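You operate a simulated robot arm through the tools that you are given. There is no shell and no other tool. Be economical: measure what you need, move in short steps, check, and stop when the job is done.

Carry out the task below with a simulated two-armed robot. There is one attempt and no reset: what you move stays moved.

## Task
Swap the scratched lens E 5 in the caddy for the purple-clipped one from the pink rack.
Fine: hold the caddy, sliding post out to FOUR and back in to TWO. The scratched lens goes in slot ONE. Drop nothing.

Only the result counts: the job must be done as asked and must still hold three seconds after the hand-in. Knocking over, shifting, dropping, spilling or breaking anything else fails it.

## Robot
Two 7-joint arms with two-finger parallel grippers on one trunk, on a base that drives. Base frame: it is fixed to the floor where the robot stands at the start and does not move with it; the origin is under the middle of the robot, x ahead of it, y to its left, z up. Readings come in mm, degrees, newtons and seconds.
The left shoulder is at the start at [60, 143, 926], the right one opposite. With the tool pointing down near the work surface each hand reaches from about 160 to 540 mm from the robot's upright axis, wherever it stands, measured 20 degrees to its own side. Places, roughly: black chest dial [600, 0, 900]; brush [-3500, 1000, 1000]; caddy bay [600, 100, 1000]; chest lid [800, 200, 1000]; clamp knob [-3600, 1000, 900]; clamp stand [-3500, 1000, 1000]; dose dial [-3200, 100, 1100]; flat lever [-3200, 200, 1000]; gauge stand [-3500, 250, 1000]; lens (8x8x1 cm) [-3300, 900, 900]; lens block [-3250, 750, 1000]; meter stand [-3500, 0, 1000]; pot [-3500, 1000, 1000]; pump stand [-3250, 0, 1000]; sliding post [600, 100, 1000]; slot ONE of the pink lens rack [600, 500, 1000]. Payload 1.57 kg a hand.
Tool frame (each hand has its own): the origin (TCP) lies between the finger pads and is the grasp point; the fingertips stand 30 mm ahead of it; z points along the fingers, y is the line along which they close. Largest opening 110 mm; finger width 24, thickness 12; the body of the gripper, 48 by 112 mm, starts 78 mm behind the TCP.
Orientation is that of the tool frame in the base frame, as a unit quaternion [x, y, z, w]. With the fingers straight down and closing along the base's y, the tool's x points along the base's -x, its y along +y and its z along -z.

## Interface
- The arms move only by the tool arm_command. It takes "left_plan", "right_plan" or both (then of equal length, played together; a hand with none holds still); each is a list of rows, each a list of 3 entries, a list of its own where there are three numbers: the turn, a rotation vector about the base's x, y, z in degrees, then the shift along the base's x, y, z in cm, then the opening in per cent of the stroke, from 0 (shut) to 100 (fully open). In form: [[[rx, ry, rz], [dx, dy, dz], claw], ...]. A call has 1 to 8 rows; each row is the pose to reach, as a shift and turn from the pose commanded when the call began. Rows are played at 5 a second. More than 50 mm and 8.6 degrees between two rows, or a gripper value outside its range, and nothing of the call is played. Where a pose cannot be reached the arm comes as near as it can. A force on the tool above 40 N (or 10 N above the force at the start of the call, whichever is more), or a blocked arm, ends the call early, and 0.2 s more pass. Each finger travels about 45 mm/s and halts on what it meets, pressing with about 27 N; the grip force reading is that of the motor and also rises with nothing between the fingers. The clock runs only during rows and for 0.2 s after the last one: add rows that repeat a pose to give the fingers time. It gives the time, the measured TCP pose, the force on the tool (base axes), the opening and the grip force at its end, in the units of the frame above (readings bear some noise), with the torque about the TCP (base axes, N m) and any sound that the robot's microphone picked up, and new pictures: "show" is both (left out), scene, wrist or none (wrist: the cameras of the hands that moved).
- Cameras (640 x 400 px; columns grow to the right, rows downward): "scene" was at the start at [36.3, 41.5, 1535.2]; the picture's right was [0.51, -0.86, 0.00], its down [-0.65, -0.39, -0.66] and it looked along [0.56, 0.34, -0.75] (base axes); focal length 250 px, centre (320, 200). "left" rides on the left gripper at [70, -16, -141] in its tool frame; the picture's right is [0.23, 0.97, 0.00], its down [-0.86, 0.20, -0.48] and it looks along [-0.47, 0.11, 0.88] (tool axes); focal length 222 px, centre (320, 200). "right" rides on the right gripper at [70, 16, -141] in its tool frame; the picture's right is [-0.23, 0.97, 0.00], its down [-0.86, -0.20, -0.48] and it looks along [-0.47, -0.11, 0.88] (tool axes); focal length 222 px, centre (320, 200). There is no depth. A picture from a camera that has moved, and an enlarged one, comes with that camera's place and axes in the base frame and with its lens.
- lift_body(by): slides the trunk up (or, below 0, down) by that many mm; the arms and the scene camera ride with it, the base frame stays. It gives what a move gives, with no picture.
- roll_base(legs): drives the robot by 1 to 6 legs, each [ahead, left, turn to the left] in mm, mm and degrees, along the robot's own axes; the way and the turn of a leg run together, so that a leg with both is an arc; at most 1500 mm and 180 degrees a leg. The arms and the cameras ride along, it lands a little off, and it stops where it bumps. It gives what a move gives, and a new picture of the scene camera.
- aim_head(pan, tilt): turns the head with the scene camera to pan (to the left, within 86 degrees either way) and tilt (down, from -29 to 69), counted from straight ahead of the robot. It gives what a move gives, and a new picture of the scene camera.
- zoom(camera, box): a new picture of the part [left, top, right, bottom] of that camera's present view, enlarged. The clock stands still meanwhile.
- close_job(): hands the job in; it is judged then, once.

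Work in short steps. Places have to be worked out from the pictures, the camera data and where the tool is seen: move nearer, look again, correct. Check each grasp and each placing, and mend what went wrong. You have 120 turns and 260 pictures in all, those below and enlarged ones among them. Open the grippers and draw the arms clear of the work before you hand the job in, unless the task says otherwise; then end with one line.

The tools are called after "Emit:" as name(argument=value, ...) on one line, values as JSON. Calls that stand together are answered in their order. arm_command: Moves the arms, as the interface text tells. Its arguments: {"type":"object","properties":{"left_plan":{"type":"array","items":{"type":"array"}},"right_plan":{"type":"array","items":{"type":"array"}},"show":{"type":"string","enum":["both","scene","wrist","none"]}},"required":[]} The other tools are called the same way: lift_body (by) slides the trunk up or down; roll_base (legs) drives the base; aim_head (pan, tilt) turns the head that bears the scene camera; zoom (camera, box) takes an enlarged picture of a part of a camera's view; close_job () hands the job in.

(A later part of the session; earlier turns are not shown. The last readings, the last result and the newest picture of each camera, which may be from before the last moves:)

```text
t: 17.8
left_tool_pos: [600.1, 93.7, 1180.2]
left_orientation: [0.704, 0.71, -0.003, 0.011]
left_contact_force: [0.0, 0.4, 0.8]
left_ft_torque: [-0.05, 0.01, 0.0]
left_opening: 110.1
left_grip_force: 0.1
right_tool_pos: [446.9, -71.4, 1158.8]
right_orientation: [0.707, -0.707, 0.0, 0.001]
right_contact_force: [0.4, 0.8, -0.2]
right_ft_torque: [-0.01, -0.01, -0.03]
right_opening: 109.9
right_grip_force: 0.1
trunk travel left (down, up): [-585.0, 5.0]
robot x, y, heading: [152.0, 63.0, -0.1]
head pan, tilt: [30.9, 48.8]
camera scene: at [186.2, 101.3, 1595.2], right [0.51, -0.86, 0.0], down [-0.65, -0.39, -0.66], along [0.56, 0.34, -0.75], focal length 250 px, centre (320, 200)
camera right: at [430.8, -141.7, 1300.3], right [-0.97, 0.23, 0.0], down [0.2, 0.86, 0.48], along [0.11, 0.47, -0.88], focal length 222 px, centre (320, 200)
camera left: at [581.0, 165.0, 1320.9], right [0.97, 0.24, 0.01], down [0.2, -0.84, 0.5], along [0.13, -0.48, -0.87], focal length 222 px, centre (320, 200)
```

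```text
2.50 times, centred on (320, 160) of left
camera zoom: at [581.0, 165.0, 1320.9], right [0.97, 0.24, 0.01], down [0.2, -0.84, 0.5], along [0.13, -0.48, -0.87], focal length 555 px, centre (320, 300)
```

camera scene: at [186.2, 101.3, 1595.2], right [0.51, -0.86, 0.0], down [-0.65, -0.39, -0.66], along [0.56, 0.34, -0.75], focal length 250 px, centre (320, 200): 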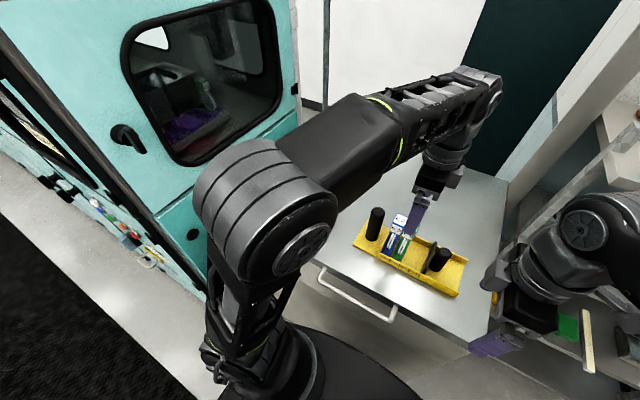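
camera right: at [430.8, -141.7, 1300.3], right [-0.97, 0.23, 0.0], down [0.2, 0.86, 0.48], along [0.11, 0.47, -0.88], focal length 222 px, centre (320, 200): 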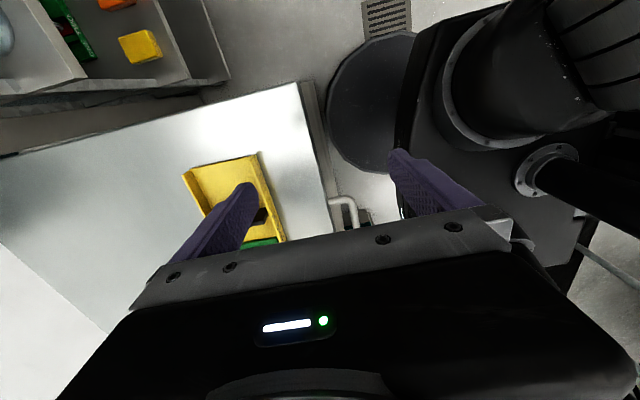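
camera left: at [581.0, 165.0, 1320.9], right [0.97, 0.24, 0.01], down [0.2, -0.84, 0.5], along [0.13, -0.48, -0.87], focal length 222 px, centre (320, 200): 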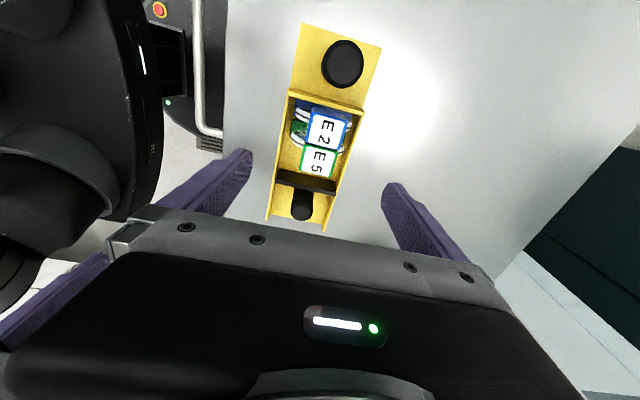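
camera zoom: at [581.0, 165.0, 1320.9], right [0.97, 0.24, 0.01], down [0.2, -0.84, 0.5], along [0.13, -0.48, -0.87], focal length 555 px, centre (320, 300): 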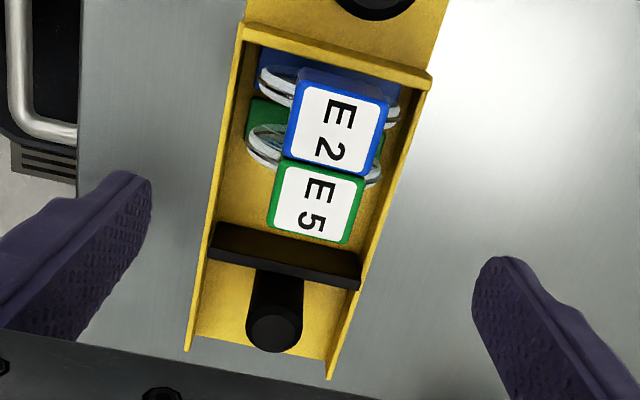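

E5's clip is centred at about (602, 88.5), top near 1101. I lower the left hand so that only the fingertips flank the clip, and part-close to check.

Emit:
arm_command(left_plan=[[[0, 0, 0], [0.2, -0.6, -2.5], 80], [[0, 0, 0], [0.2, -0.6, -5], 60], [[0, 0, 0], [0.2, -0.6, -7], 55], [[0, 0, 0], [0.2, -0.6, -8.1], 55], [[0, 0, 0], [0.2, -0.6, -8.1], 55]], show="wrist")

Emit:
zoom(camera="left", box=[220, 110, 420, 235])

Emit:
zoom(camera="scene", box=[360, 170, 480, 270])

```text
t: 19.0
left_tool_pos: [603.2, 85.9, 1098.9]
left_orientation: [0.704, 0.71, -0.003, 0.011]
left_contact_force: [-0.2, 0.1, 0.5]
left_ft_torque: [0.04, 0.02, 0.01]
left_opening: 60.4
left_grip_force: 0.1
right_tool_pos: [449.4, -72.6, 1157.9]
right_orientation: [-0.706, 0.708, 0.0, 0.0]
right_contact_force: [-0.6, -0.2, 0.4]
right_ft_torque: [0.0, -0.03, -0.01]
right_opening: 110.3
right_grip_force: 0.1
trunk travel left (down, up): [-585.0, 5.0]
robot x, y, heading: [154.5, 60.1, 0.1]
head pan, tilt: [30.9, 48.8]
camera left: at [584.3, 158.1, 1239.4], right [0.97, 0.24, 0.01], down [0.2, -0.84, 0.5], along [0.13, -0.48, -0.87], focal length 222 px, centre (320, 200)
```

left: 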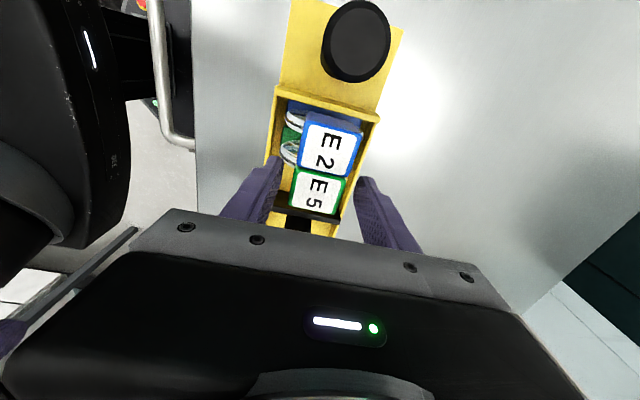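

```text
3.20 times, centred on (320, 172) of left
camera zoom: at [584.3, 158.1, 1239.4], right [0.97, 0.24, 0.01], down [0.2, -0.84, 0.5], along [0.13, -0.48, -0.87], focal length 711 px, centre (320, 288)
```

zoom: 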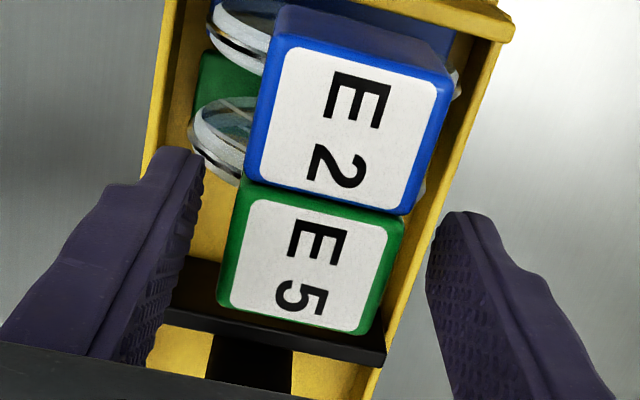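

```text
4.00 times, centred on (420, 220) of scene
camera zoom: at [186.7, 100.8, 1595.2], right [0.51, -0.86, 0.0], down [-0.65, -0.39, -0.66], along [0.56, 0.34, -0.75], focal length 1001 px, centre (-80, 120)
```

zoom: 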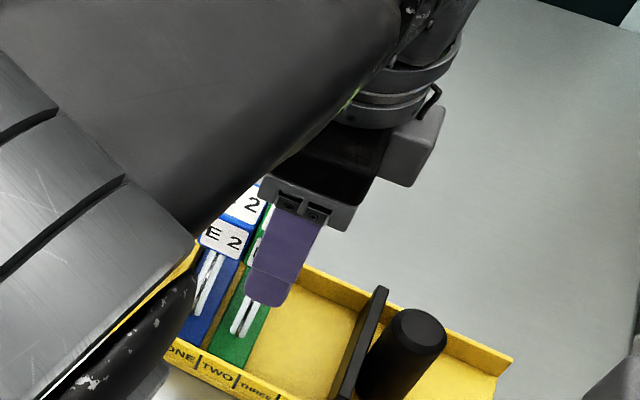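

The fingers flank E5 only, clear of E2. I shift 1.5 mm back and close.

Emit:
arm_command(left_plan=[[[0, 0, 0], [-0.15, 0.05, 0], 45], [[0, 0, 0], [-0.15, 0.05, 0], 33], [[0, 0, 0], [-0.15, 0.05, 0], 20], [[0, 0, 0], [-0.15, 0.05, 0], 12], [[0, 0, 0], [-0.15, 0.05, 0], 12]], show="wrist")

Emit:
zoom(camera="left", box=[220, 110, 420, 235])

```text
t: 20.2
left_tool_pos: [601.6, 86.6, 1099.1]
left_orientation: [0.704, 0.71, -0.003, 0.012]
left_contact_force: [-1.0, 0.2, 1.2]
left_ft_torque: [0.01, 0.15, -0.01]
left_opening: 35.5
left_grip_force: 27.2
right_tool_pos: [448.1, -71.8, 1159.3]
right_orientation: [-0.707, 0.707, 0.0, 0.0]
right_contact_force: [0.0, -0.4, 0.7]
right_ft_torque: [0.0, -0.05, 0.01]
right_opening: 109.9
right_grip_force: 0.1
trunk travel left (down, up): [-585.0, 5.0]
robot x, y, heading: [150.1, 65.3, 0.2]
head pan, tilt: [30.9, 48.8]
camera left: at [582.7, 158.5, 1239.8], right [0.97, 0.24, 0.01], down [0.2, -0.84, 0.5], along [0.13, -0.48, -0.87], focal length 222 px, centre (320, 200)
```

left: 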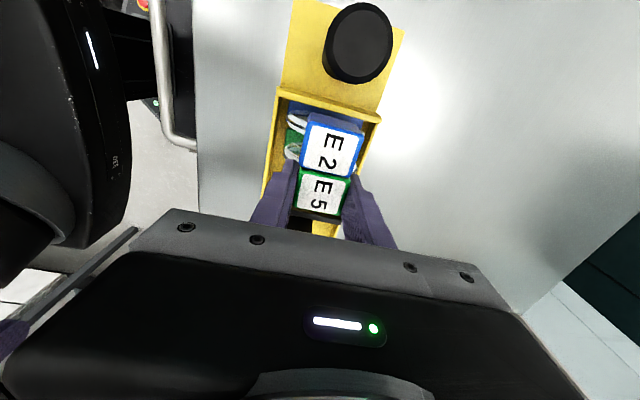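

```text
3.20 times, centred on (320, 172) of left
camera zoom: at [582.7, 158.5, 1239.8], right [0.97, 0.24, 0.01], down [0.2, -0.84, 0.5], along [0.13, -0.48, -0.87], focal length 711 px, centre (320, 288)
```

zoom: 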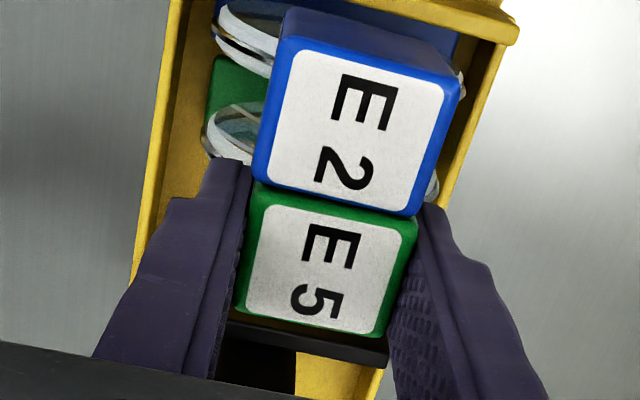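

E5's clip is gripped (35.5 mm). I lift straight up slowly and check that E2 stays.

Emit:
arm_command(left_plan=[[[0, 0, 0], [0, 0, 0.7], 12], [[0, 0, 0], [0, -0.1, 1.5], 12], [[0, 0, 0], [0, -0.2, 3], 12], [[0, 0, 0], [0, -0.2, 5], 12], [[0, 0, 0], [0, -0.2, 7.5], 12], [[0, 0, 0], [0, -0.2, 10], 12]])

Emit:
zoom(camera="scene", box=[360, 170, 480, 270])

```text
t: 21.6
left_tool_pos: [601.4, 84.5, 1174.8]
left_orientation: [0.704, 0.71, -0.002, 0.012]
left_contact_force: [0.3, -0.6, -0.6]
left_ft_torque: [0.03, -0.01, 0.01]
left_opening: 35.3
left_grip_force: 27.4
left hand out of reach, approached as far as the arm can: row 6
right_tool_pos: [449.1, -73.6, 1158.9]
right_orientation: [-0.707, 0.708, 0.0, 0.001]
right_contact_force: [-0.3, -1.1, 0.4]
right_ft_torque: [0.0, 0.0, 0.0]
right_opening: 110.0
right_grip_force: 0.1
trunk travel left (down, up): [-585.0, 5.0]
robot x, y, heading: [151.2, 57.9, -0.2]
head pan, tilt: [30.9, 48.8]
camera scene: at [186.8, 100.3, 1595.2], right [0.51, -0.86, 0.0], down [-0.65, -0.39, -0.66], along [0.56, 0.34, -0.75], focal length 250 px, centre (320, 200)
camera left: at [582.3, 155.4, 1314.8], right [0.97, 0.24, 0.01], down [0.2, -0.84, 0.5], along [0.13, -0.48, -0.87], focal length 222 px, centre (320, 200)
```

scene: 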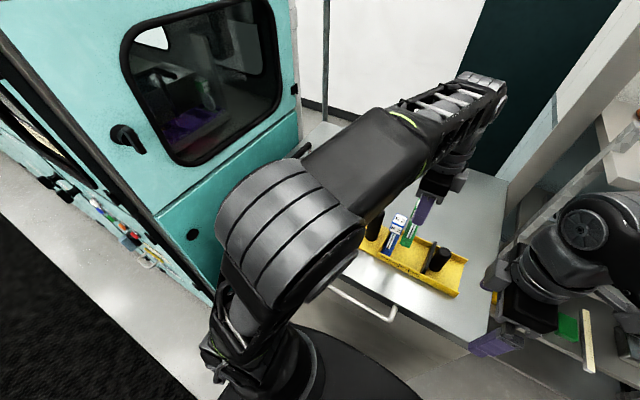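
left: 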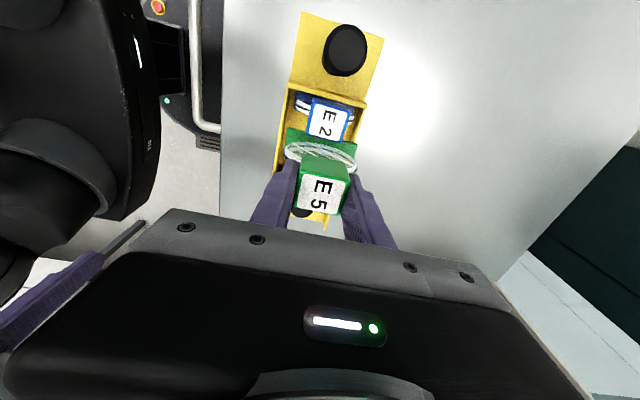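

```text
4.00 times, centred on (420, 220) of scene
camera zoom: at [186.8, 100.3, 1595.2], right [0.51, -0.86, 0.0], down [-0.65, -0.39, -0.66], along [0.56, 0.34, -0.75], focal length 1001 px, centre (-80, 120)
```

zoom: 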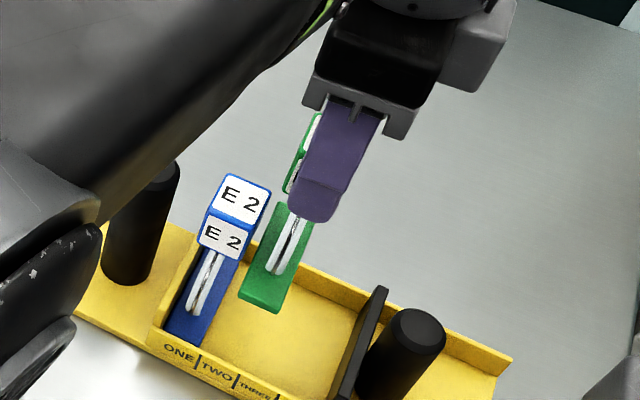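

The green block is the lens's own foot and comes along. E2 stays, and the lift shows no binding. I pull the lens back toward the robot and up, so it clears the posts and bar during the drive.

Emit:
arm_command(left_plan=[[[0, 0, 0], [-3, 0, -2], 12], [[0, 0, 0], [-6, 0, -2], 12], [[0, 0, 0], [-9, 1, -2], 12], [[0, 0, 0], [-11, 3, 0], 12], [[0, 0, 0], [-11, 5, 1], 12]])

```text
t: 22.8
left_tool_pos: [490.6, 134.2, 1183.8]
left_orientation: [0.704, 0.71, -0.002, 0.011]
left_contact_force: [-0.9, 0.4, 0.1]
left_ft_torque: [-0.01, 0.0, -0.04]
left_opening: 35.2
left_grip_force: 27.4
right_tool_pos: [448.9, -73.1, 1158.4]
right_orientation: [0.707, -0.707, 0.0, 0.0]
right_contact_force: [0.2, 0.4, 0.6]
right_ft_torque: [0.0, 0.01, -0.01]
right_opening: 109.9
right_grip_force: 0.0
trunk travel left (down, up): [-585.0, 5.0]
robot x, y, heading: [149.7, 60.7, -0.1]
head pan, tilt: [30.9, 48.8]
camera scene: at [186.9, 101.2, 1595.2], right [0.51, -0.86, 0.0], down [-0.65, -0.39, -0.66], along [0.56, 0.34, -0.75], focal length 250 px, centre (320, 200)
camera left: at [472.1, 205.9, 1324.6], right [0.97, 0.24, 0.01], down [0.2, -0.84, 0.5], along [0.12, -0.48, -0.87], focal length 222 px, centre (320, 200)
```

scene: 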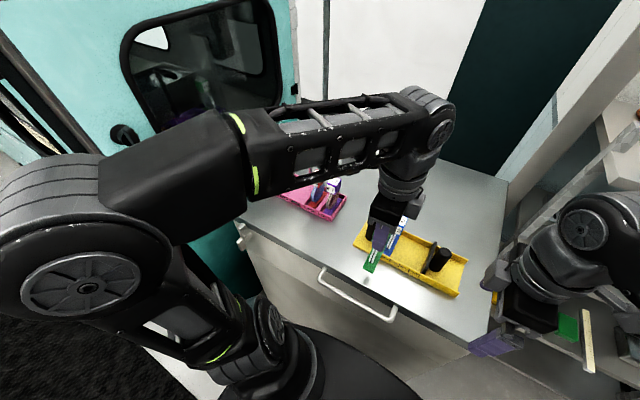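
left: 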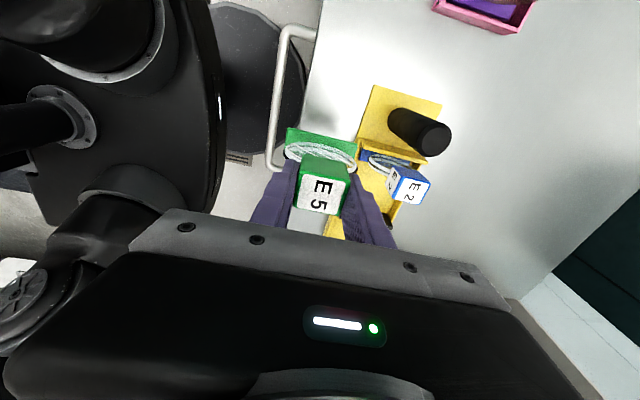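

The elbow swings out to the left in this pose, so before driving I look left for clearance.

Emit:
aim_head(pan=75, tilt=45)

```text
t: 23.9
left_tool_pos: [491.6, 133.2, 1184.8]
left_orientation: [0.704, 0.71, -0.002, 0.011]
left_contact_force: [0.3, -0.1, -0.7]
left_ft_torque: [-0.01, 0.02, 0.03]
left_opening: 35.6
left_grip_force: 26.7
right_tool_pos: [448.2, -72.0, 1159.5]
right_orientation: [0.707, -0.707, -0.001, 0.001]
right_contact_force: [-0.3, 0.2, -0.1]
right_ft_torque: [-0.02, 0.01, 0.04]
right_opening: 109.8
right_grip_force: 0.1
trunk travel left (down, up): [-585.0, 5.0]
robot x, y, heading: [153.6, 58.0, 0.1]
head pan, tilt: [75.0, 45.0]
camera scene: at [140.9, 139.3, 1600.5], right [0.97, -0.26, 0.0], down [-0.18, -0.68, -0.71], along [0.18, 0.68, -0.71], focal length 250 px, centre (320, 200)
```

scene: 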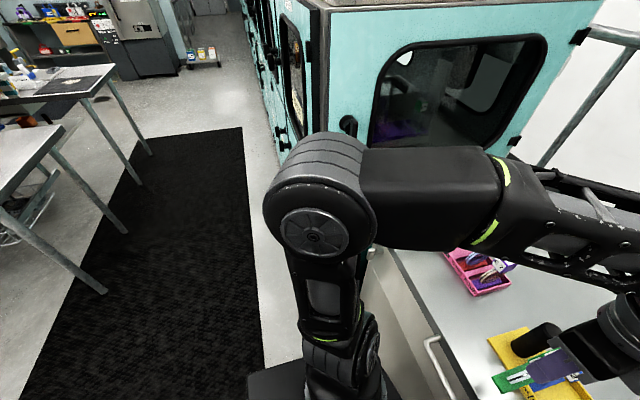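

The cabinet corner stands at roughly (270, 640). Turning left first swings the elbow backward away from it, so I turn 25° in place, then drive 150 mm along +y.

Emit:
roll_base(legs=[[0, 0, 25]])

Emit:
roll_base(legs=[[63, 136, 0]])

Emit:
aim_head(pan=15, tilt=45)

```text
t: 25.6
left_tool_pos: [427.9, 270.2, 1184.5]
left_orientation: [0.534, 0.845, 0.001, 0.011]
left_contact_force: [0.4, -0.4, -2.0]
left_ft_torque: [0.0, 0.06, 0.0]
left_opening: 35.6
left_grip_force: 26.8
right_tool_pos: [476.2, 66.9, 1160.0]
right_orientation: [0.843, -0.537, -0.001, 0.0]
right_contact_force: [-0.1, 0.5, -0.1]
right_ft_torque: [-0.01, 0.03, 0.02]
right_opening: 110.0
right_grip_force: 0.0
trunk travel left (down, up): [-585.0, 5.0]
robot x, y, heading: [151.1, 58.3, 25.0]
head pan, tilt: [75.0, 45.0]
camera scene: at [108.5, 128.4, 1600.5], right [0.98, 0.17, 0.0], down [0.12, -0.7, -0.71], along [-0.12, 0.7, -0.71], focal length 250 px, centre (320, 200)
```

scene: 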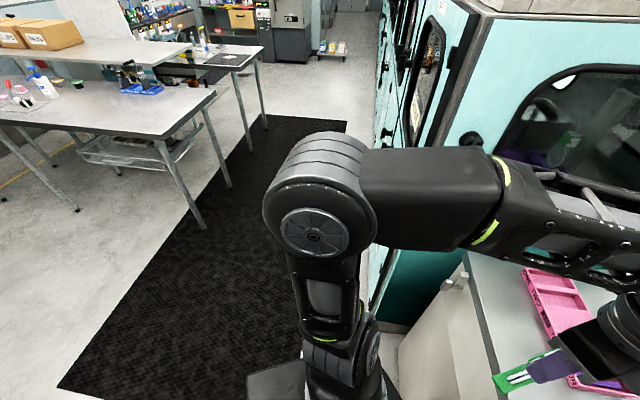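

```text
t: 27.0
left_tool_pos: [427.3, 421.8, 1183.6]
left_orientation: [0.534, 0.845, 0.001, 0.014]
left_contact_force: [0.9, 0.1, -0.1]
left_ft_torque: [-0.01, 0.0, 0.02]
left_opening: 35.4
left_grip_force: 26.6
right_tool_pos: [475.3, 217.4, 1157.1]
right_orientation: [0.843, -0.538, 0.0, 0.001]
right_contact_force: [-0.5, 0.2, -0.5]
right_ft_torque: [-0.04, 0.02, 0.03]
right_opening: 109.7
right_grip_force: 0.0
trunk travel left (down, up): [-585.0, 5.0]
robot x, y, heading: [151.8, 206.8, 25.1]
head pan, tilt: [75.0, 45.0]
camera scene: at [107.9, 280.5, 1600.5], right [0.98, 0.17, 0.0], down [0.12, -0.7, -0.71], along [-0.12, 0.7, -0.71], focal length 250 px, centre (320, 200)
```

scene: 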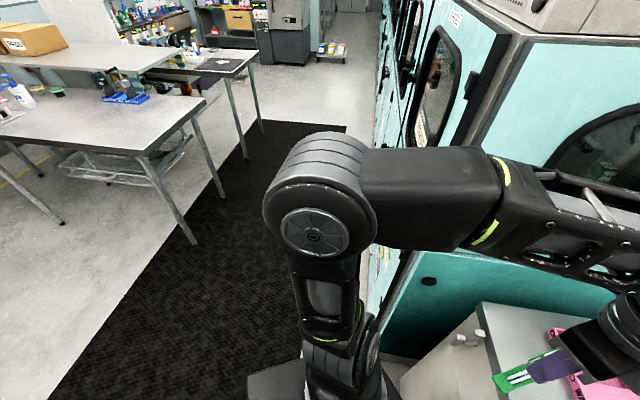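

```text
t: 28.3
left_tool_pos: [428.0, 421.9, 1183.9]
left_orientation: [0.534, 0.846, 0.0, 0.011]
left_contact_force: [-0.1, -0.2, -0.8]
left_ft_torque: [0.0, 0.0, -0.03]
left_opening: 35.8
left_grip_force: 26.9
right_tool_pos: [475.5, 217.1, 1158.1]
right_orientation: [0.843, -0.537, 0.0, 0.0]
right_contact_force: [-0.5, 0.1, -0.1]
right_ft_torque: [-0.03, 0.04, -0.01]
right_opening: 110.0
right_grip_force: 0.0
trunk travel left (down, up): [-585.0, 5.0]
robot x, y, heading: [149.7, 211.1, 24.8]
head pan, tilt: [15.0, 45.0]
camera scene: at [184.3, 250.9, 1600.5], right [0.64, -0.77, 0.0], down [-0.54, -0.46, -0.71], along [0.54, 0.46, -0.71], focal length 250 px, centre (320, 200)
```

scene: 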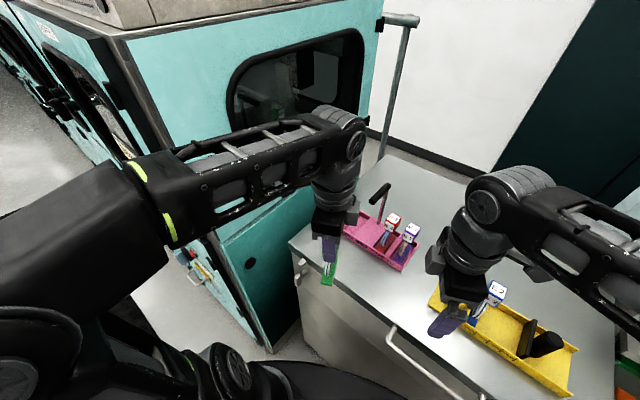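

The drive went cleanly. I rotate the left hand by -25° so the lens is again square to the rack, and move it in front of slot ONE; then I measure the rack.

Emit:
arm_command(left_plan=[[[0, 0, -8.3], [0, 2, 0], 12], [[0, 0, -16.6], [0.5, 4, 0], 12], [[0, 0, -24.9], [1, 6, 0], 12], [[0, 0, -24.9], [1, 7.5, 0], 12], [[0, 0, -24.9], [1, 7.5, 0], 12]])

Emit:
zoom(camera="scene", box=[310, 170, 440, 280])

Emit:
zoom(camera="left", box=[280, 60, 640, 280])

```text
t: 29.5
left_tool_pos: [437.2, 496.4, 1185.4]
left_orientation: [0.704, 0.71, -0.001, 0.012]
left_contact_force: [0.1, 0.6, 0.4]
left_ft_torque: [0.01, 0.02, 0.0]
left_opening: 35.2
left_grip_force: 27.3
right_tool_pos: [476.4, 215.4, 1158.2]
right_orientation: [0.844, -0.537, 0.0, 0.001]
right_contact_force: [0.0, 0.0, 0.5]
right_ft_torque: [0.01, 0.01, 0.01]
right_opening: 110.0
right_grip_force: 0.1
trunk travel left (down, up): [-585.0, 5.0]
robot x, y, heading: [149.7, 209.5, 25.2]
head pan, tilt: [15.0, 45.0]
camera scene: at [184.4, 250.9, 1600.5], right [0.64, -0.77, 0.0], down [-0.54, -0.45, -0.71], along [0.54, 0.45, -0.71], focal length 250 px, centre (320, 200)
camera left: at [418.3, 567.7, 1325.0], right [0.97, 0.24, 0.01], down [0.2, -0.84, 0.5], along [0.13, -0.48, -0.87], focal length 222 px, centre (320, 200)
```

scene: 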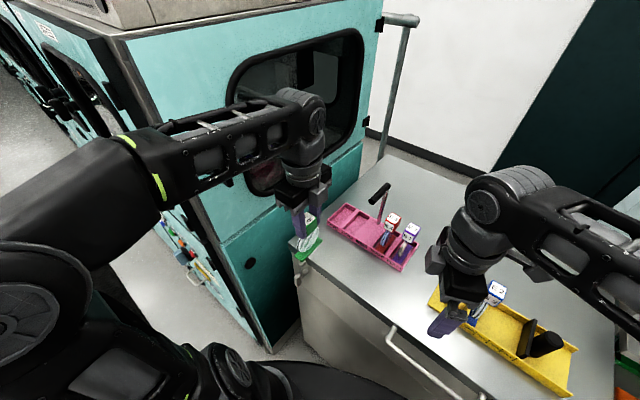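
left: 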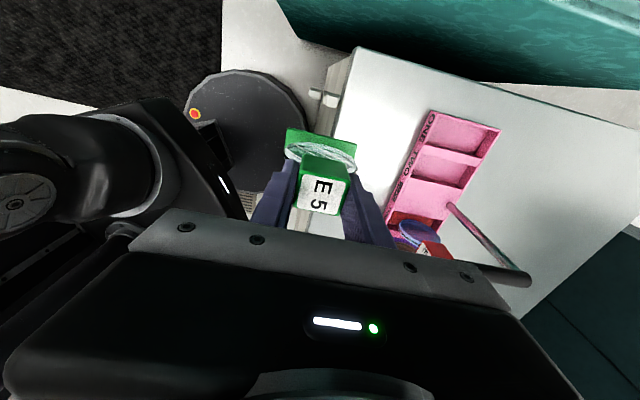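

```text
3.64 times, centred on (375, 225) of scene
camera zoom: at [184.4, 250.9, 1600.5], right [0.64, -0.77, 0.0], down [-0.54, -0.45, -0.71], along [0.54, 0.45, -0.71], focal length 910 px, centre (120, 109)
```

zoom: 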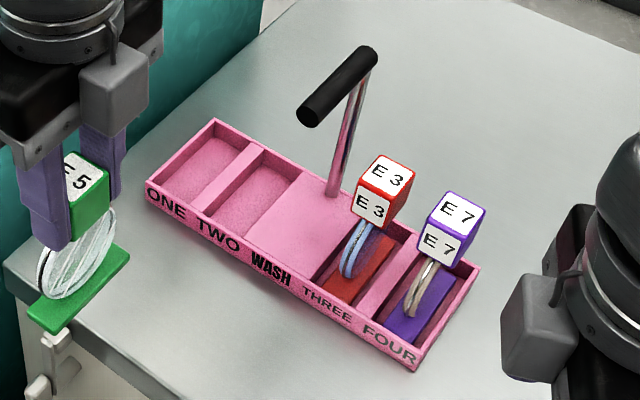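

```text
1.78 times, centred on (460, 170) of left
camera zoom: at [418.3, 567.7, 1325.0], right [0.97, 0.24, 0.01], down [0.2, -0.84, 0.5], along [0.13, -0.48, -0.87], focal length 395 px, centre (71, 253)
```

zoom: 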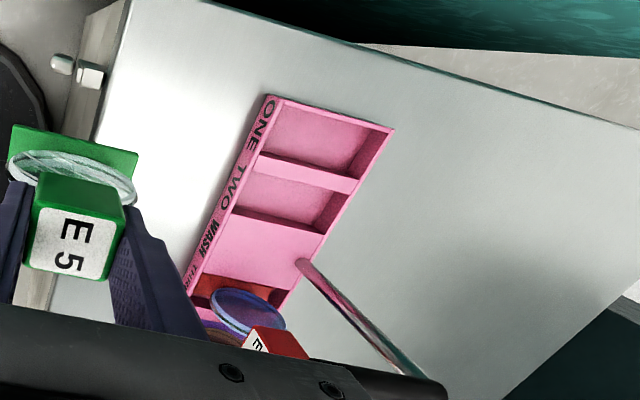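

The rack is square to the axes. I zoom tightly on slot ONE for exact walls.

Emit:
zoom(camera="left", box=[390, 95, 520, 185])

Emit:
zoom(camera="scene", box=[320, 195, 400, 250])

```text
4.44 times, centred on (455, 140) of left
camera zoom: at [418.3, 567.7, 1325.0], right [0.97, 0.24, 0.01], down [0.2, -0.84, 0.5], along [0.13, -0.48, -0.87], focal length 987 px, centre (-280, 467)
```

zoom: 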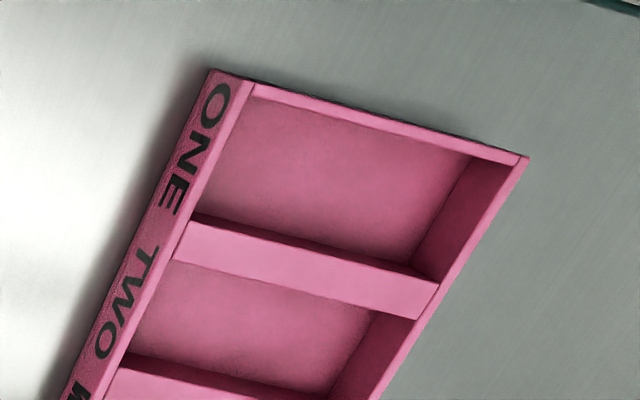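

```text
7.27 times, centred on (360, 222) of scene
camera zoom: at [184.4, 250.9, 1600.5], right [0.64, -0.77, 0.0], down [-0.54, -0.45, -0.71], along [0.54, 0.45, -0.71], focal length 1820 px, centre (29, 36)
```

zoom: 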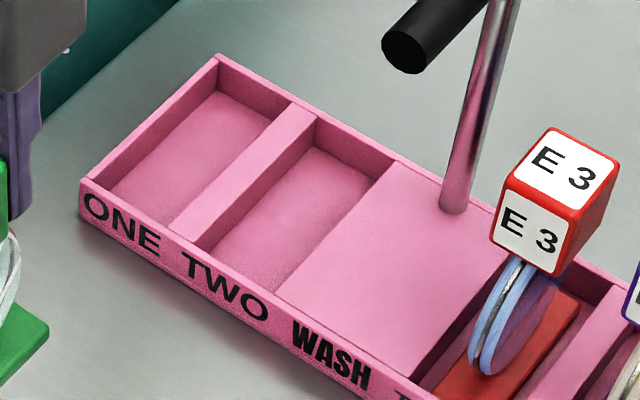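

From these views, slot ONE is centred near (650, 537), rim z about 988: too far from the left shoulder at this heading. A heading of about -25° brings the left shoulder nearer while keeping the elbow off the cabinet. I tuck the lens in, back off to the right, and turn.

Emit:
arm_command(left_plan=[[[0, 0, 0], [-3, -0.5, 0], 12], [[0, 0, 0], [-6, -1, 0], 12], [[0, 0, 0], [-9, -1.5, 0], 12], [[0, 0, 0], [-11.4, -1.8, 0], 12]], show="none")

Emit:
roll_base(legs=[[-55, -118, 0]])

Emit:
roll_base(legs=[[0, 0, -50]])

```text
t: 30.5
left_tool_pos: [336.2, 478.8, 1167.5]
left_orientation: [0.703, 0.711, -0.001, 0.012]
left_contact_force: [-0.1, -0.3, -0.8]
left_ft_torque: [0.02, -0.01, 0.05]
left_opening: 35.4
left_grip_force: 27.2
left hand out of reach, approached as far as the arm can: row 2, 3, 4
right_tool_pos: [475.0, 215.8, 1157.1]
right_orientation: [0.843, -0.537, 0.0, 0.0]
right_contact_force: [-0.5, -0.1, 0.3]
right_ft_torque: [-0.01, 0.0, -0.02]
right_opening: 109.7
right_grip_force: 0.0
trunk travel left (down, up): [-585.0, 5.0]
robot x, y, heading: [149.6, 208.1, 24.7]
head pan, tilt: [15.0, 45.0]
```

```text
t: 31.8
left_tool_pos: [336.3, 347.2, 1167.4]
left_orientation: [0.704, 0.71, -0.002, 0.012]
left_contact_force: [1.0, -1.1, -0.4]
left_ft_torque: [0.04, 0.0, -0.01]
left_opening: 35.2
left_grip_force: 26.8
right_tool_pos: [476.0, 84.2, 1157.4]
right_orientation: [0.843, -0.537, -0.001, 0.0]
right_contact_force: [-0.3, -0.2, -0.1]
right_ft_torque: [0.04, 0.02, 0.0]
right_opening: 110.3
right_grip_force: 0.1
trunk travel left (down, up): [-585.0, 5.0]
robot x, y, heading: [149.1, 81.5, 24.9]
head pan, tilt: [15.0, 45.0]
camera scene: at [184.4, 118.1, 1600.6], right [0.64, -0.77, 0.0], down [-0.54, -0.45, -0.71], along [0.54, 0.46, -0.71], focal length 250 px, centre (320, 200)
```

scene: 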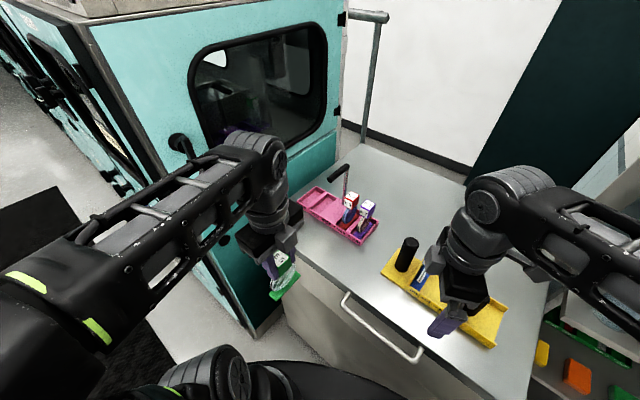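

```text
t: 34.4
left_tool_pos: [477.0, 109.6, 1166.2]
left_orientation: [0.938, 0.346, -0.007, 0.01]
left_contact_force: [-0.2, -0.2, -0.2]
left_ft_torque: [-0.02, 0.01, -0.02]
left_opening: 35.5
left_grip_force: 27.5
right_tool_pos: [363.9, -165.9, 1159.2]
right_orientation: [-0.537, 0.844, 0.0, 0.0]
right_contact_force: [-0.4, 0.8, 0.3]
right_ft_torque: [0.0, 0.01, -0.02]
right_opening: 110.2
right_grip_force: 0.0
trunk travel left (down, up): [-585.0, 5.0]
robot x, y, heading: [151.6, 79.1, -25.0]
head pan, tilt: [15.0, 45.0]
camera scene: at [202.2, 79.0, 1600.5], right [-0.17, -0.98, 0.0], down [-0.7, 0.12, -0.71], along [0.7, -0.12, -0.71], focal length 250 px, centre (320, 200)
```

scene: 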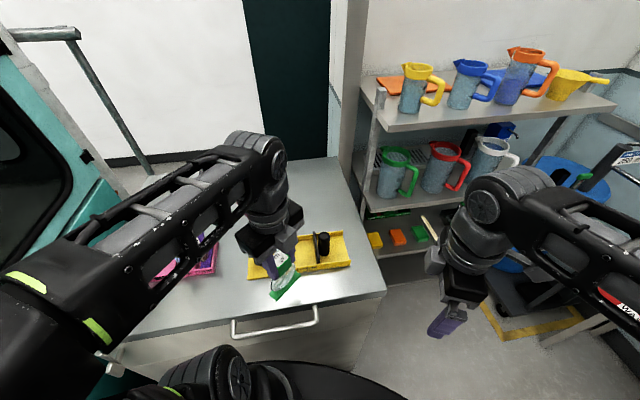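

Now at heading -25°. I rotate the hand back by +50° so the lens foot lies along x, shifting it left in front of the rack.

Emit:
arm_command(left_plan=[[[0, 0, 8.4], [-0.5, 2.5, 0.5], 12], [[0, 0, 16.8], [-0.5, 5, 1], 12], [[0, 0, 25.2], [-0.5, 7.5, 1.5], 12], [[0, 0, 33.6], [-0.5, 10, 1.5], 12], [[0, 0, 42], [0, 12.5, 1.5], 12], [[0, 0, 49.8], [0.5, 15, 1.5], 12], [[0, 0, 49.8], [1, 16, 1.5], 12]], show="none")

Emit:
aim_head(pan=55, tilt=48)

```text
t: 36.0
left_tool_pos: [504.2, 253.1, 1164.6]
left_orientation: [0.704, 0.71, -0.002, 0.012]
left_contact_force: [0.2, -0.6, -1.1]
left_ft_torque: [-0.03, -0.02, 0.03]
left_opening: 35.5
left_grip_force: 27.3
left hand out of reach, approached as far as the arm can: row 1, 2, 3, 4, 5, 6, 7
right_tool_pos: [364.6, -167.1, 1158.1]
right_orientation: [-0.537, 0.844, 0.0, -0.001]
right_contact_force: [-0.1, -0.5, 0.5]
right_ft_torque: [-0.01, 0.01, -0.01]
right_opening: 110.1
right_grip_force: 0.0
trunk travel left (down, up): [-585.0, 5.0]
robot x, y, heading: [148.7, 79.7, -25.1]
head pan, tilt: [15.0, 45.0]
```

```text
t: 37.1
left_tool_pos: [503.8, 252.9, 1165.5]
left_orientation: [0.704, 0.71, -0.002, 0.012]
left_contact_force: [-0.5, 0.3, -0.2]
left_ft_torque: [0.01, 0.04, 0.01]
left_opening: 35.6
left_grip_force: 26.9
right_tool_pos: [364.2, -165.9, 1158.6]
right_orientation: [-0.537, 0.844, 0.0, 0.0]
right_contact_force: [0.1, -0.1, 0.2]
right_ft_torque: [0.02, 0.0, -0.02]
right_opening: 109.9
right_grip_force: 0.1
trunk travel left (down, up): [-585.0, 5.0]
robot x, y, heading: [153.4, 81.1, -25.0]
head pan, tilt: [55.0, 48.0]
camera scene: at [190.4, 132.6, 1596.4], right [0.5, -0.87, 0.0], down [-0.64, -0.37, -0.67], along [0.58, 0.33, -0.74], focal length 250 px, centre (320, 200)
```

scene: 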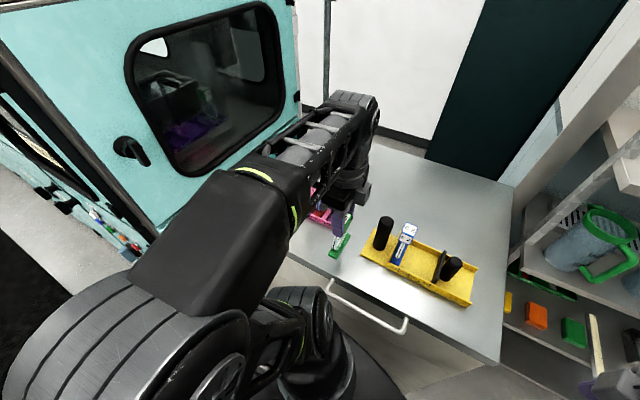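

The hand is near its inner limit, and the bar end is about (587, 430). So I drive a bit back while moving left, keeping a good gap.

Emit:
roll_base(legs=[[-103, 150, 0]])

Emit:
zoom(camera="left", box=[200, 0, 640, 275])

```text
t: 38.6
left_tool_pos: [473.9, 434.1, 1164.4]
left_orientation: [0.705, 0.709, -0.002, 0.012]
left_contact_force: [-0.1, 0.5, -0.6]
left_ft_torque: [-0.05, 0.0, -0.03]
left_opening: 35.2
left_grip_force: 26.7
right_tool_pos: [333.9, 14.5, 1158.7]
right_orientation: [-0.538, 0.843, -0.001, -0.001]
right_contact_force: [0.4, 1.2, -0.3]
right_ft_torque: [-0.02, 0.02, -0.02]
right_opening: 110.1
right_grip_force: 0.1
trunk travel left (down, up): [-585.0, 5.0]
robot x, y, heading: [121.2, 258.5, -24.9]
head pan, tilt: [55.0, 48.0]
camera scene: at [159.8, 314.2, 1596.3], right [0.5, -0.87, 0.0], down [-0.64, -0.37, -0.67], along [0.58, 0.33, -0.74], focal length 250 px, centre (320, 200)
```

scene: 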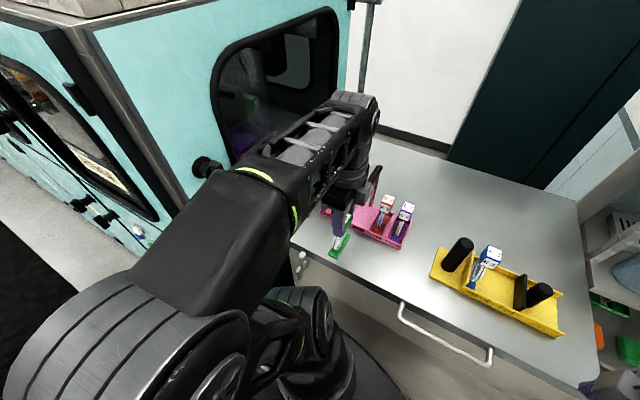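

```text
1.45 times, centred on (420, 138) of left
camera zoom: at [454.8, 506.7, 1305.1], right [0.97, 0.23, 0.01], down [0.2, -0.84, 0.5], along [0.13, -0.48, -0.87], focal length 323 px, centre (174, 291)
```

zoom: 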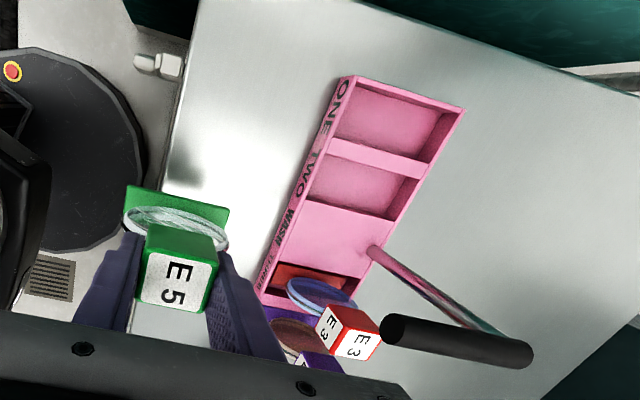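

The cabinet knob triangulates to about (358, 669, 1297), so the face is near y 700 and there is room. I move the lens left to y ≈ 537, staying in front of the rack.

Emit:
arm_command(left_plan=[[[0, 0, 0], [0.5, 2.5, 0.5], 12], [[0, 0, 0], [1, 5, 1], 12], [[0, 0, 0], [1.5, 7.5, 1], 12], [[0, 0, 0], [2, 10.3, 1], 12], [[0, 0, 0], [2, 10.3, 1], 12]])

Emit:
zoom(camera="left", box=[380, 95, 540, 205])

```text
t: 39.8
left_tool_pos: [494.0, 536.4, 1174.8]
left_orientation: [0.705, 0.71, -0.001, 0.012]
left_contact_force: [-0.6, 0.0, -1.2]
left_ft_torque: [0.04, 0.01, -0.02]
left_opening: 35.3
left_grip_force: 27.4
left hand out of reach, approached as far as the arm can: row 2
right_tool_pos: [333.9, 12.7, 1159.3]
right_orientation: [-0.537, 0.843, -0.001, 0.0]
right_contact_force: [0.3, -0.4, 1.1]
right_ft_torque: [0.01, 0.02, -0.01]
right_opening: 110.2
right_grip_force: 0.1
trunk travel left (down, up): [-585.0, 5.0]
robot x, y, heading: [119.0, 259.2, -25.1]
head pan, tilt: [55.0, 48.0]
camera scene: at [160.0, 311.3, 1596.4], right [0.5, -0.87, 0.0], down [-0.64, -0.37, -0.67], along [0.58, 0.34, -0.74], focal length 250 px, centre (320, 200)
camera left: at [475.0, 608.1, 1315.7], right [0.97, 0.23, 0.01], down [0.2, -0.84, 0.5], along [0.12, -0.48, -0.87], focal length 222 px, centre (320, 200)
```

scene: 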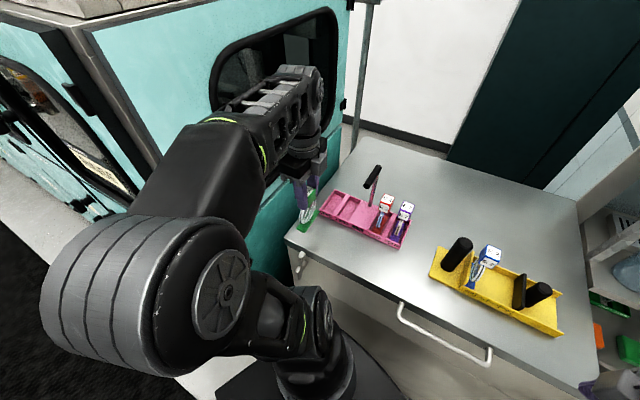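
left: 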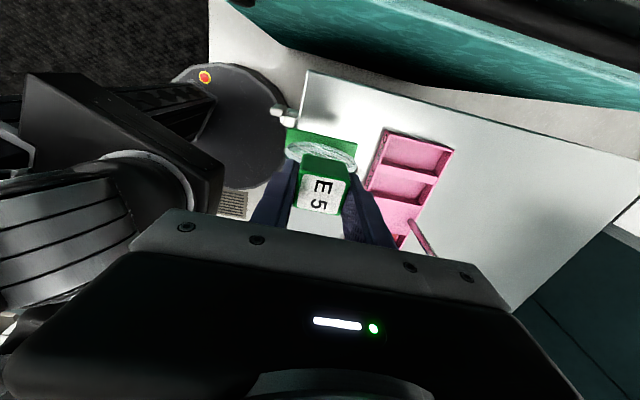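

```text
3.64 times, centred on (460, 150) of left
camera zoom: at [475.0, 608.1, 1315.7], right [0.97, 0.23, 0.01], down [0.2, -0.84, 0.5], along [0.12, -0.48, -0.87], focal length 808 px, centre (-189, 382)
```

zoom: 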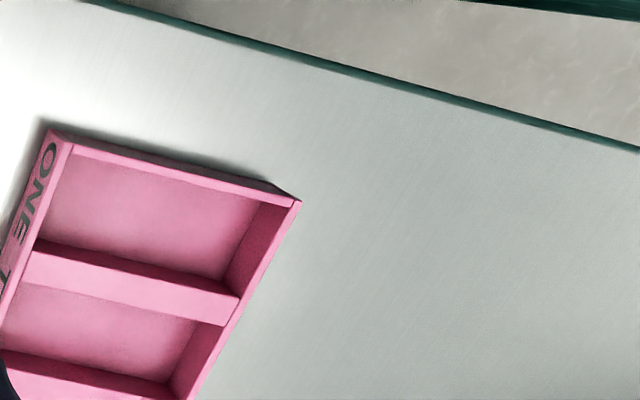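

The slot ONE opening comes out at x 597–695, y 513–556, centre about (647, 535), well wider than the lens foot. I drive 45 mm ahead to have reach.

Emit:
roll_base(legs=[[41, 19, 0]])

Emit:
arm_command(left_plan=[[[0, 0, 0], [2.5, 0, -1], 12], [[0, 0, 0], [5, 0, -2], 12], [[0, 0, 0], [7.5, 0, -3], 12], [[0, 0, 0], [10, 0, -3.5], 12], [[0, 0, 0], [10, 0, -3.5], 12]])

Emit:
zoom(camera="left", box=[240, 70, 400, 230])

Emit:
zoom(camera="scene", box=[260, 120, 440, 260])

```text
t: 40.7
left_tool_pos: [541.4, 537.3, 1174.3]
left_orientation: [0.704, 0.71, -0.002, 0.011]
left_contact_force: [0.8, -0.6, -1.3]
left_ft_torque: [0.0, 0.11, 0.01]
left_opening: 35.2
left_grip_force: 26.9
right_tool_pos: [381.7, 13.4, 1158.0]
right_orientation: [-0.537, 0.843, 0.002, 0.0]
right_contact_force: [-0.6, 0.7, -0.4]
right_ft_torque: [-0.01, 0.05, 0.01]
right_opening: 110.1
right_grip_force: 0.2
trunk travel left (down, up): [-585.0, 5.0]
robot x, y, heading: [164.7, 260.9, -25.0]
head pan, tilt: [55.0, 48.0]
camera scene: at [207.6, 312.6, 1596.3], right [0.5, -0.87, 0.0], down [-0.64, -0.37, -0.67], along [0.58, 0.34, -0.74], focal length 250 px, centre (320, 200)
```

scene: 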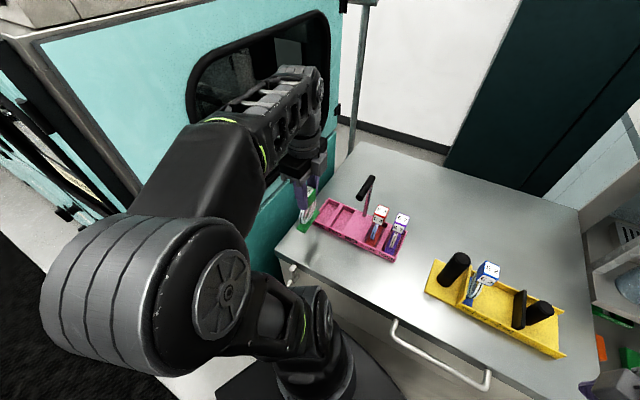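

```text
t: 41.9
left_tool_pos: [639.5, 536.5, 1140.7]
left_orientation: [0.705, 0.709, -0.001, 0.012]
left_contact_force: [-0.5, -1.1, -1.1]
left_ft_torque: [0.02, 0.01, -0.02]
left_opening: 35.3
left_grip_force: 27.4
right_tool_pos: [378.0, 14.7, 1159.2]
right_orientation: [-0.538, 0.843, 0.0, -0.001]
right_contact_force: [0.1, -0.2, -0.3]
right_ft_torque: [-0.02, -0.01, -0.02]
right_opening: 109.9
right_grip_force: 0.1
trunk travel left (down, up): [-585.0, 5.0]
robot x, y, heading: [161.5, 261.7, -24.8]
head pan, tilt: [55.0, 48.0]
camera scene: at [204.2, 312.7, 1596.4], right [0.5, -0.87, 0.0], down [-0.64, -0.37, -0.67], along [0.58, 0.34, -0.74], focal length 250 px, centre (320, 200)
camera left: at [619.9, 609.1, 1281.0], right [0.97, 0.23, 0.01], down [0.2, -0.84, 0.5], along [0.13, -0.48, -0.87], focal length 222 px, centre (320, 200)
```

scene: 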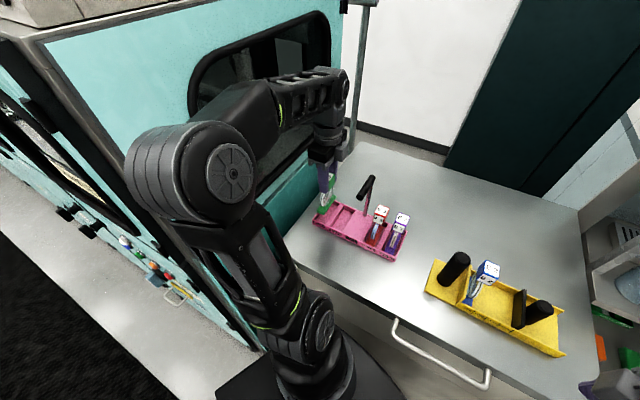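
left: 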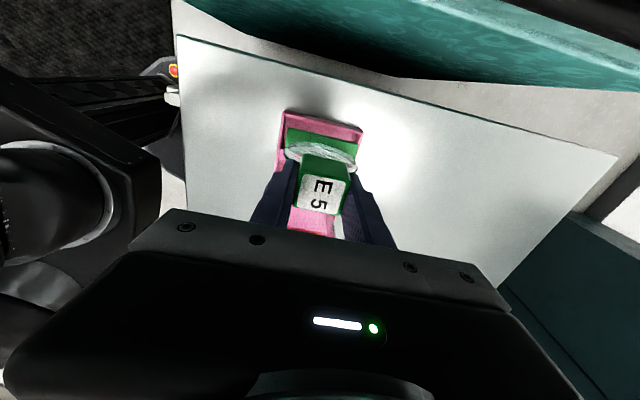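

```text
2.50 times, centred on (320, 150) of left
camera zoom: at [619.9, 609.1, 1281.0], right [0.97, 0.23, 0.01], down [0.2, -0.84, 0.5], along [0.13, -0.48, -0.87], focal length 555 px, centre (320, 325)
```

zoom: 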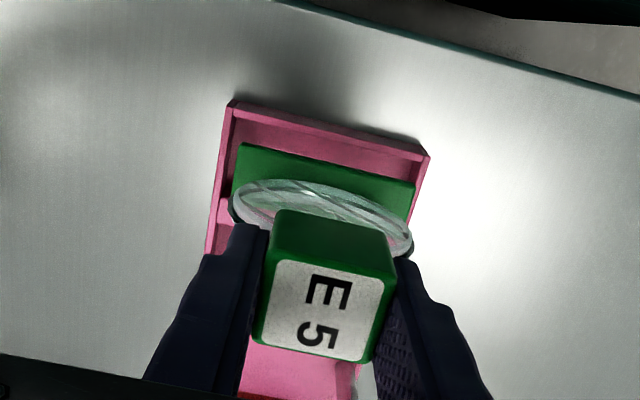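

```text
2.86 times, centred on (350, 190) of scene
camera zoom: at [204.2, 312.7, 1596.4], right [0.5, -0.87, 0.0], down [-0.64, -0.37, -0.67], along [0.58, 0.34, -0.74], focal length 715 px, centre (234, 229)
```

zoom: 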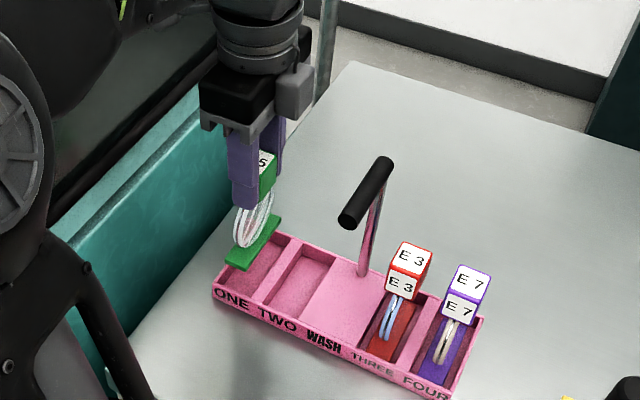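

The foot (x 603–682) is centred in the opening (x 594–690), and the y fit is fine with a 2 mm correction. I lower it to just above the expected seat.

Emit:
arm_command(left_plan=[[[0, 0, 0], [0.1, -0.2, -1], 12], [[0, 0, 0], [0.1, -0.2, -2], 12], [[0, 0, 0], [0.1, -0.2, -3], 12], [[0, 0, 0], [0.1, -0.2, -3], 12]], show="wrist")

Emit:
zoom(camera="scene", box=[290, 150, 410, 260])

Emit:
zoom(camera="left", box=[240, 70, 400, 230])

```text
t: 42.9
left_tool_pos: [640.6, 534.6, 1109.6]
left_orientation: [0.704, 0.71, -0.003, 0.012]
left_contact_force: [-0.3, -0.3, -1.0]
left_ft_torque: [0.03, 0.01, 0.02]
left_opening: 35.3
left_grip_force: 27.5
right_tool_pos: [379.8, 13.9, 1158.0]
right_orientation: [-0.537, 0.843, 0.001, -0.001]
right_contact_force: [0.6, 0.2, -0.3]
right_ft_torque: [-0.01, 0.01, -0.02]
right_opening: 110.0
right_grip_force: 0.0
trunk travel left (down, up): [-585.0, 5.0]
robot x, y, heading: [166.1, 254.1, -24.9]
head pan, tilt: [55.0, 48.0]
camera left: at [620.9, 606.9, 1250.0], right [0.97, 0.23, 0.01], down [0.2, -0.84, 0.5], along [0.12, -0.48, -0.87], focal length 222 px, centre (320, 200)
```

left: 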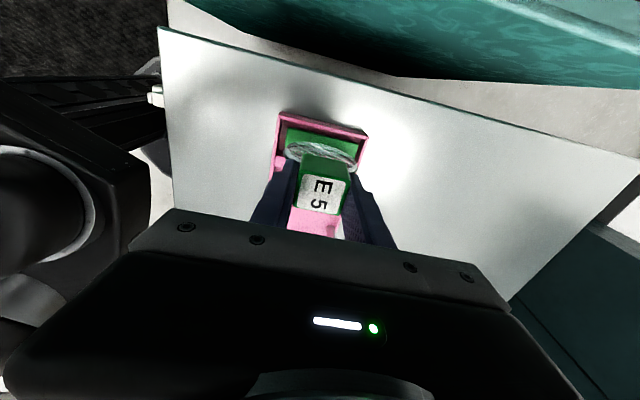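

```text
3.64 times, centred on (350, 205) of scene
camera zoom: at [204.8, 312.7, 1596.4], right [0.5, -0.87, 0.0], down [-0.64, -0.37, -0.67], along [0.58, 0.34, -0.74], focal length 910 px, centre (211, 182)
```

zoom: 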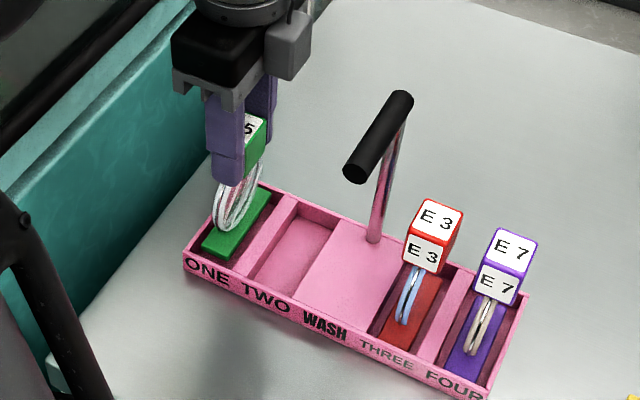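

```text
2.50 times, centred on (320, 150) of left
camera zoom: at [620.9, 606.9, 1250.0], right [0.97, 0.23, 0.01], down [0.2, -0.84, 0.5], along [0.12, -0.48, -0.87], focal length 555 px, centre (320, 325)
```

zoom: 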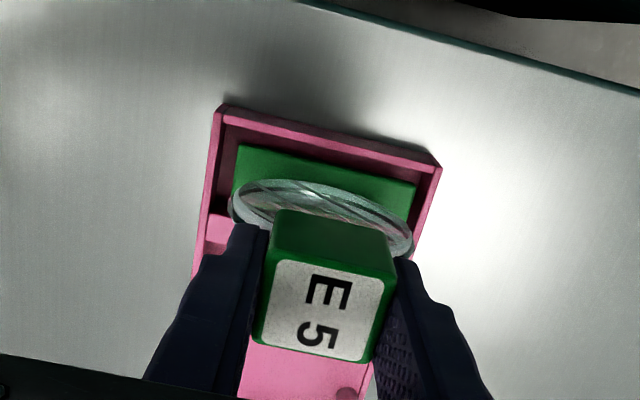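

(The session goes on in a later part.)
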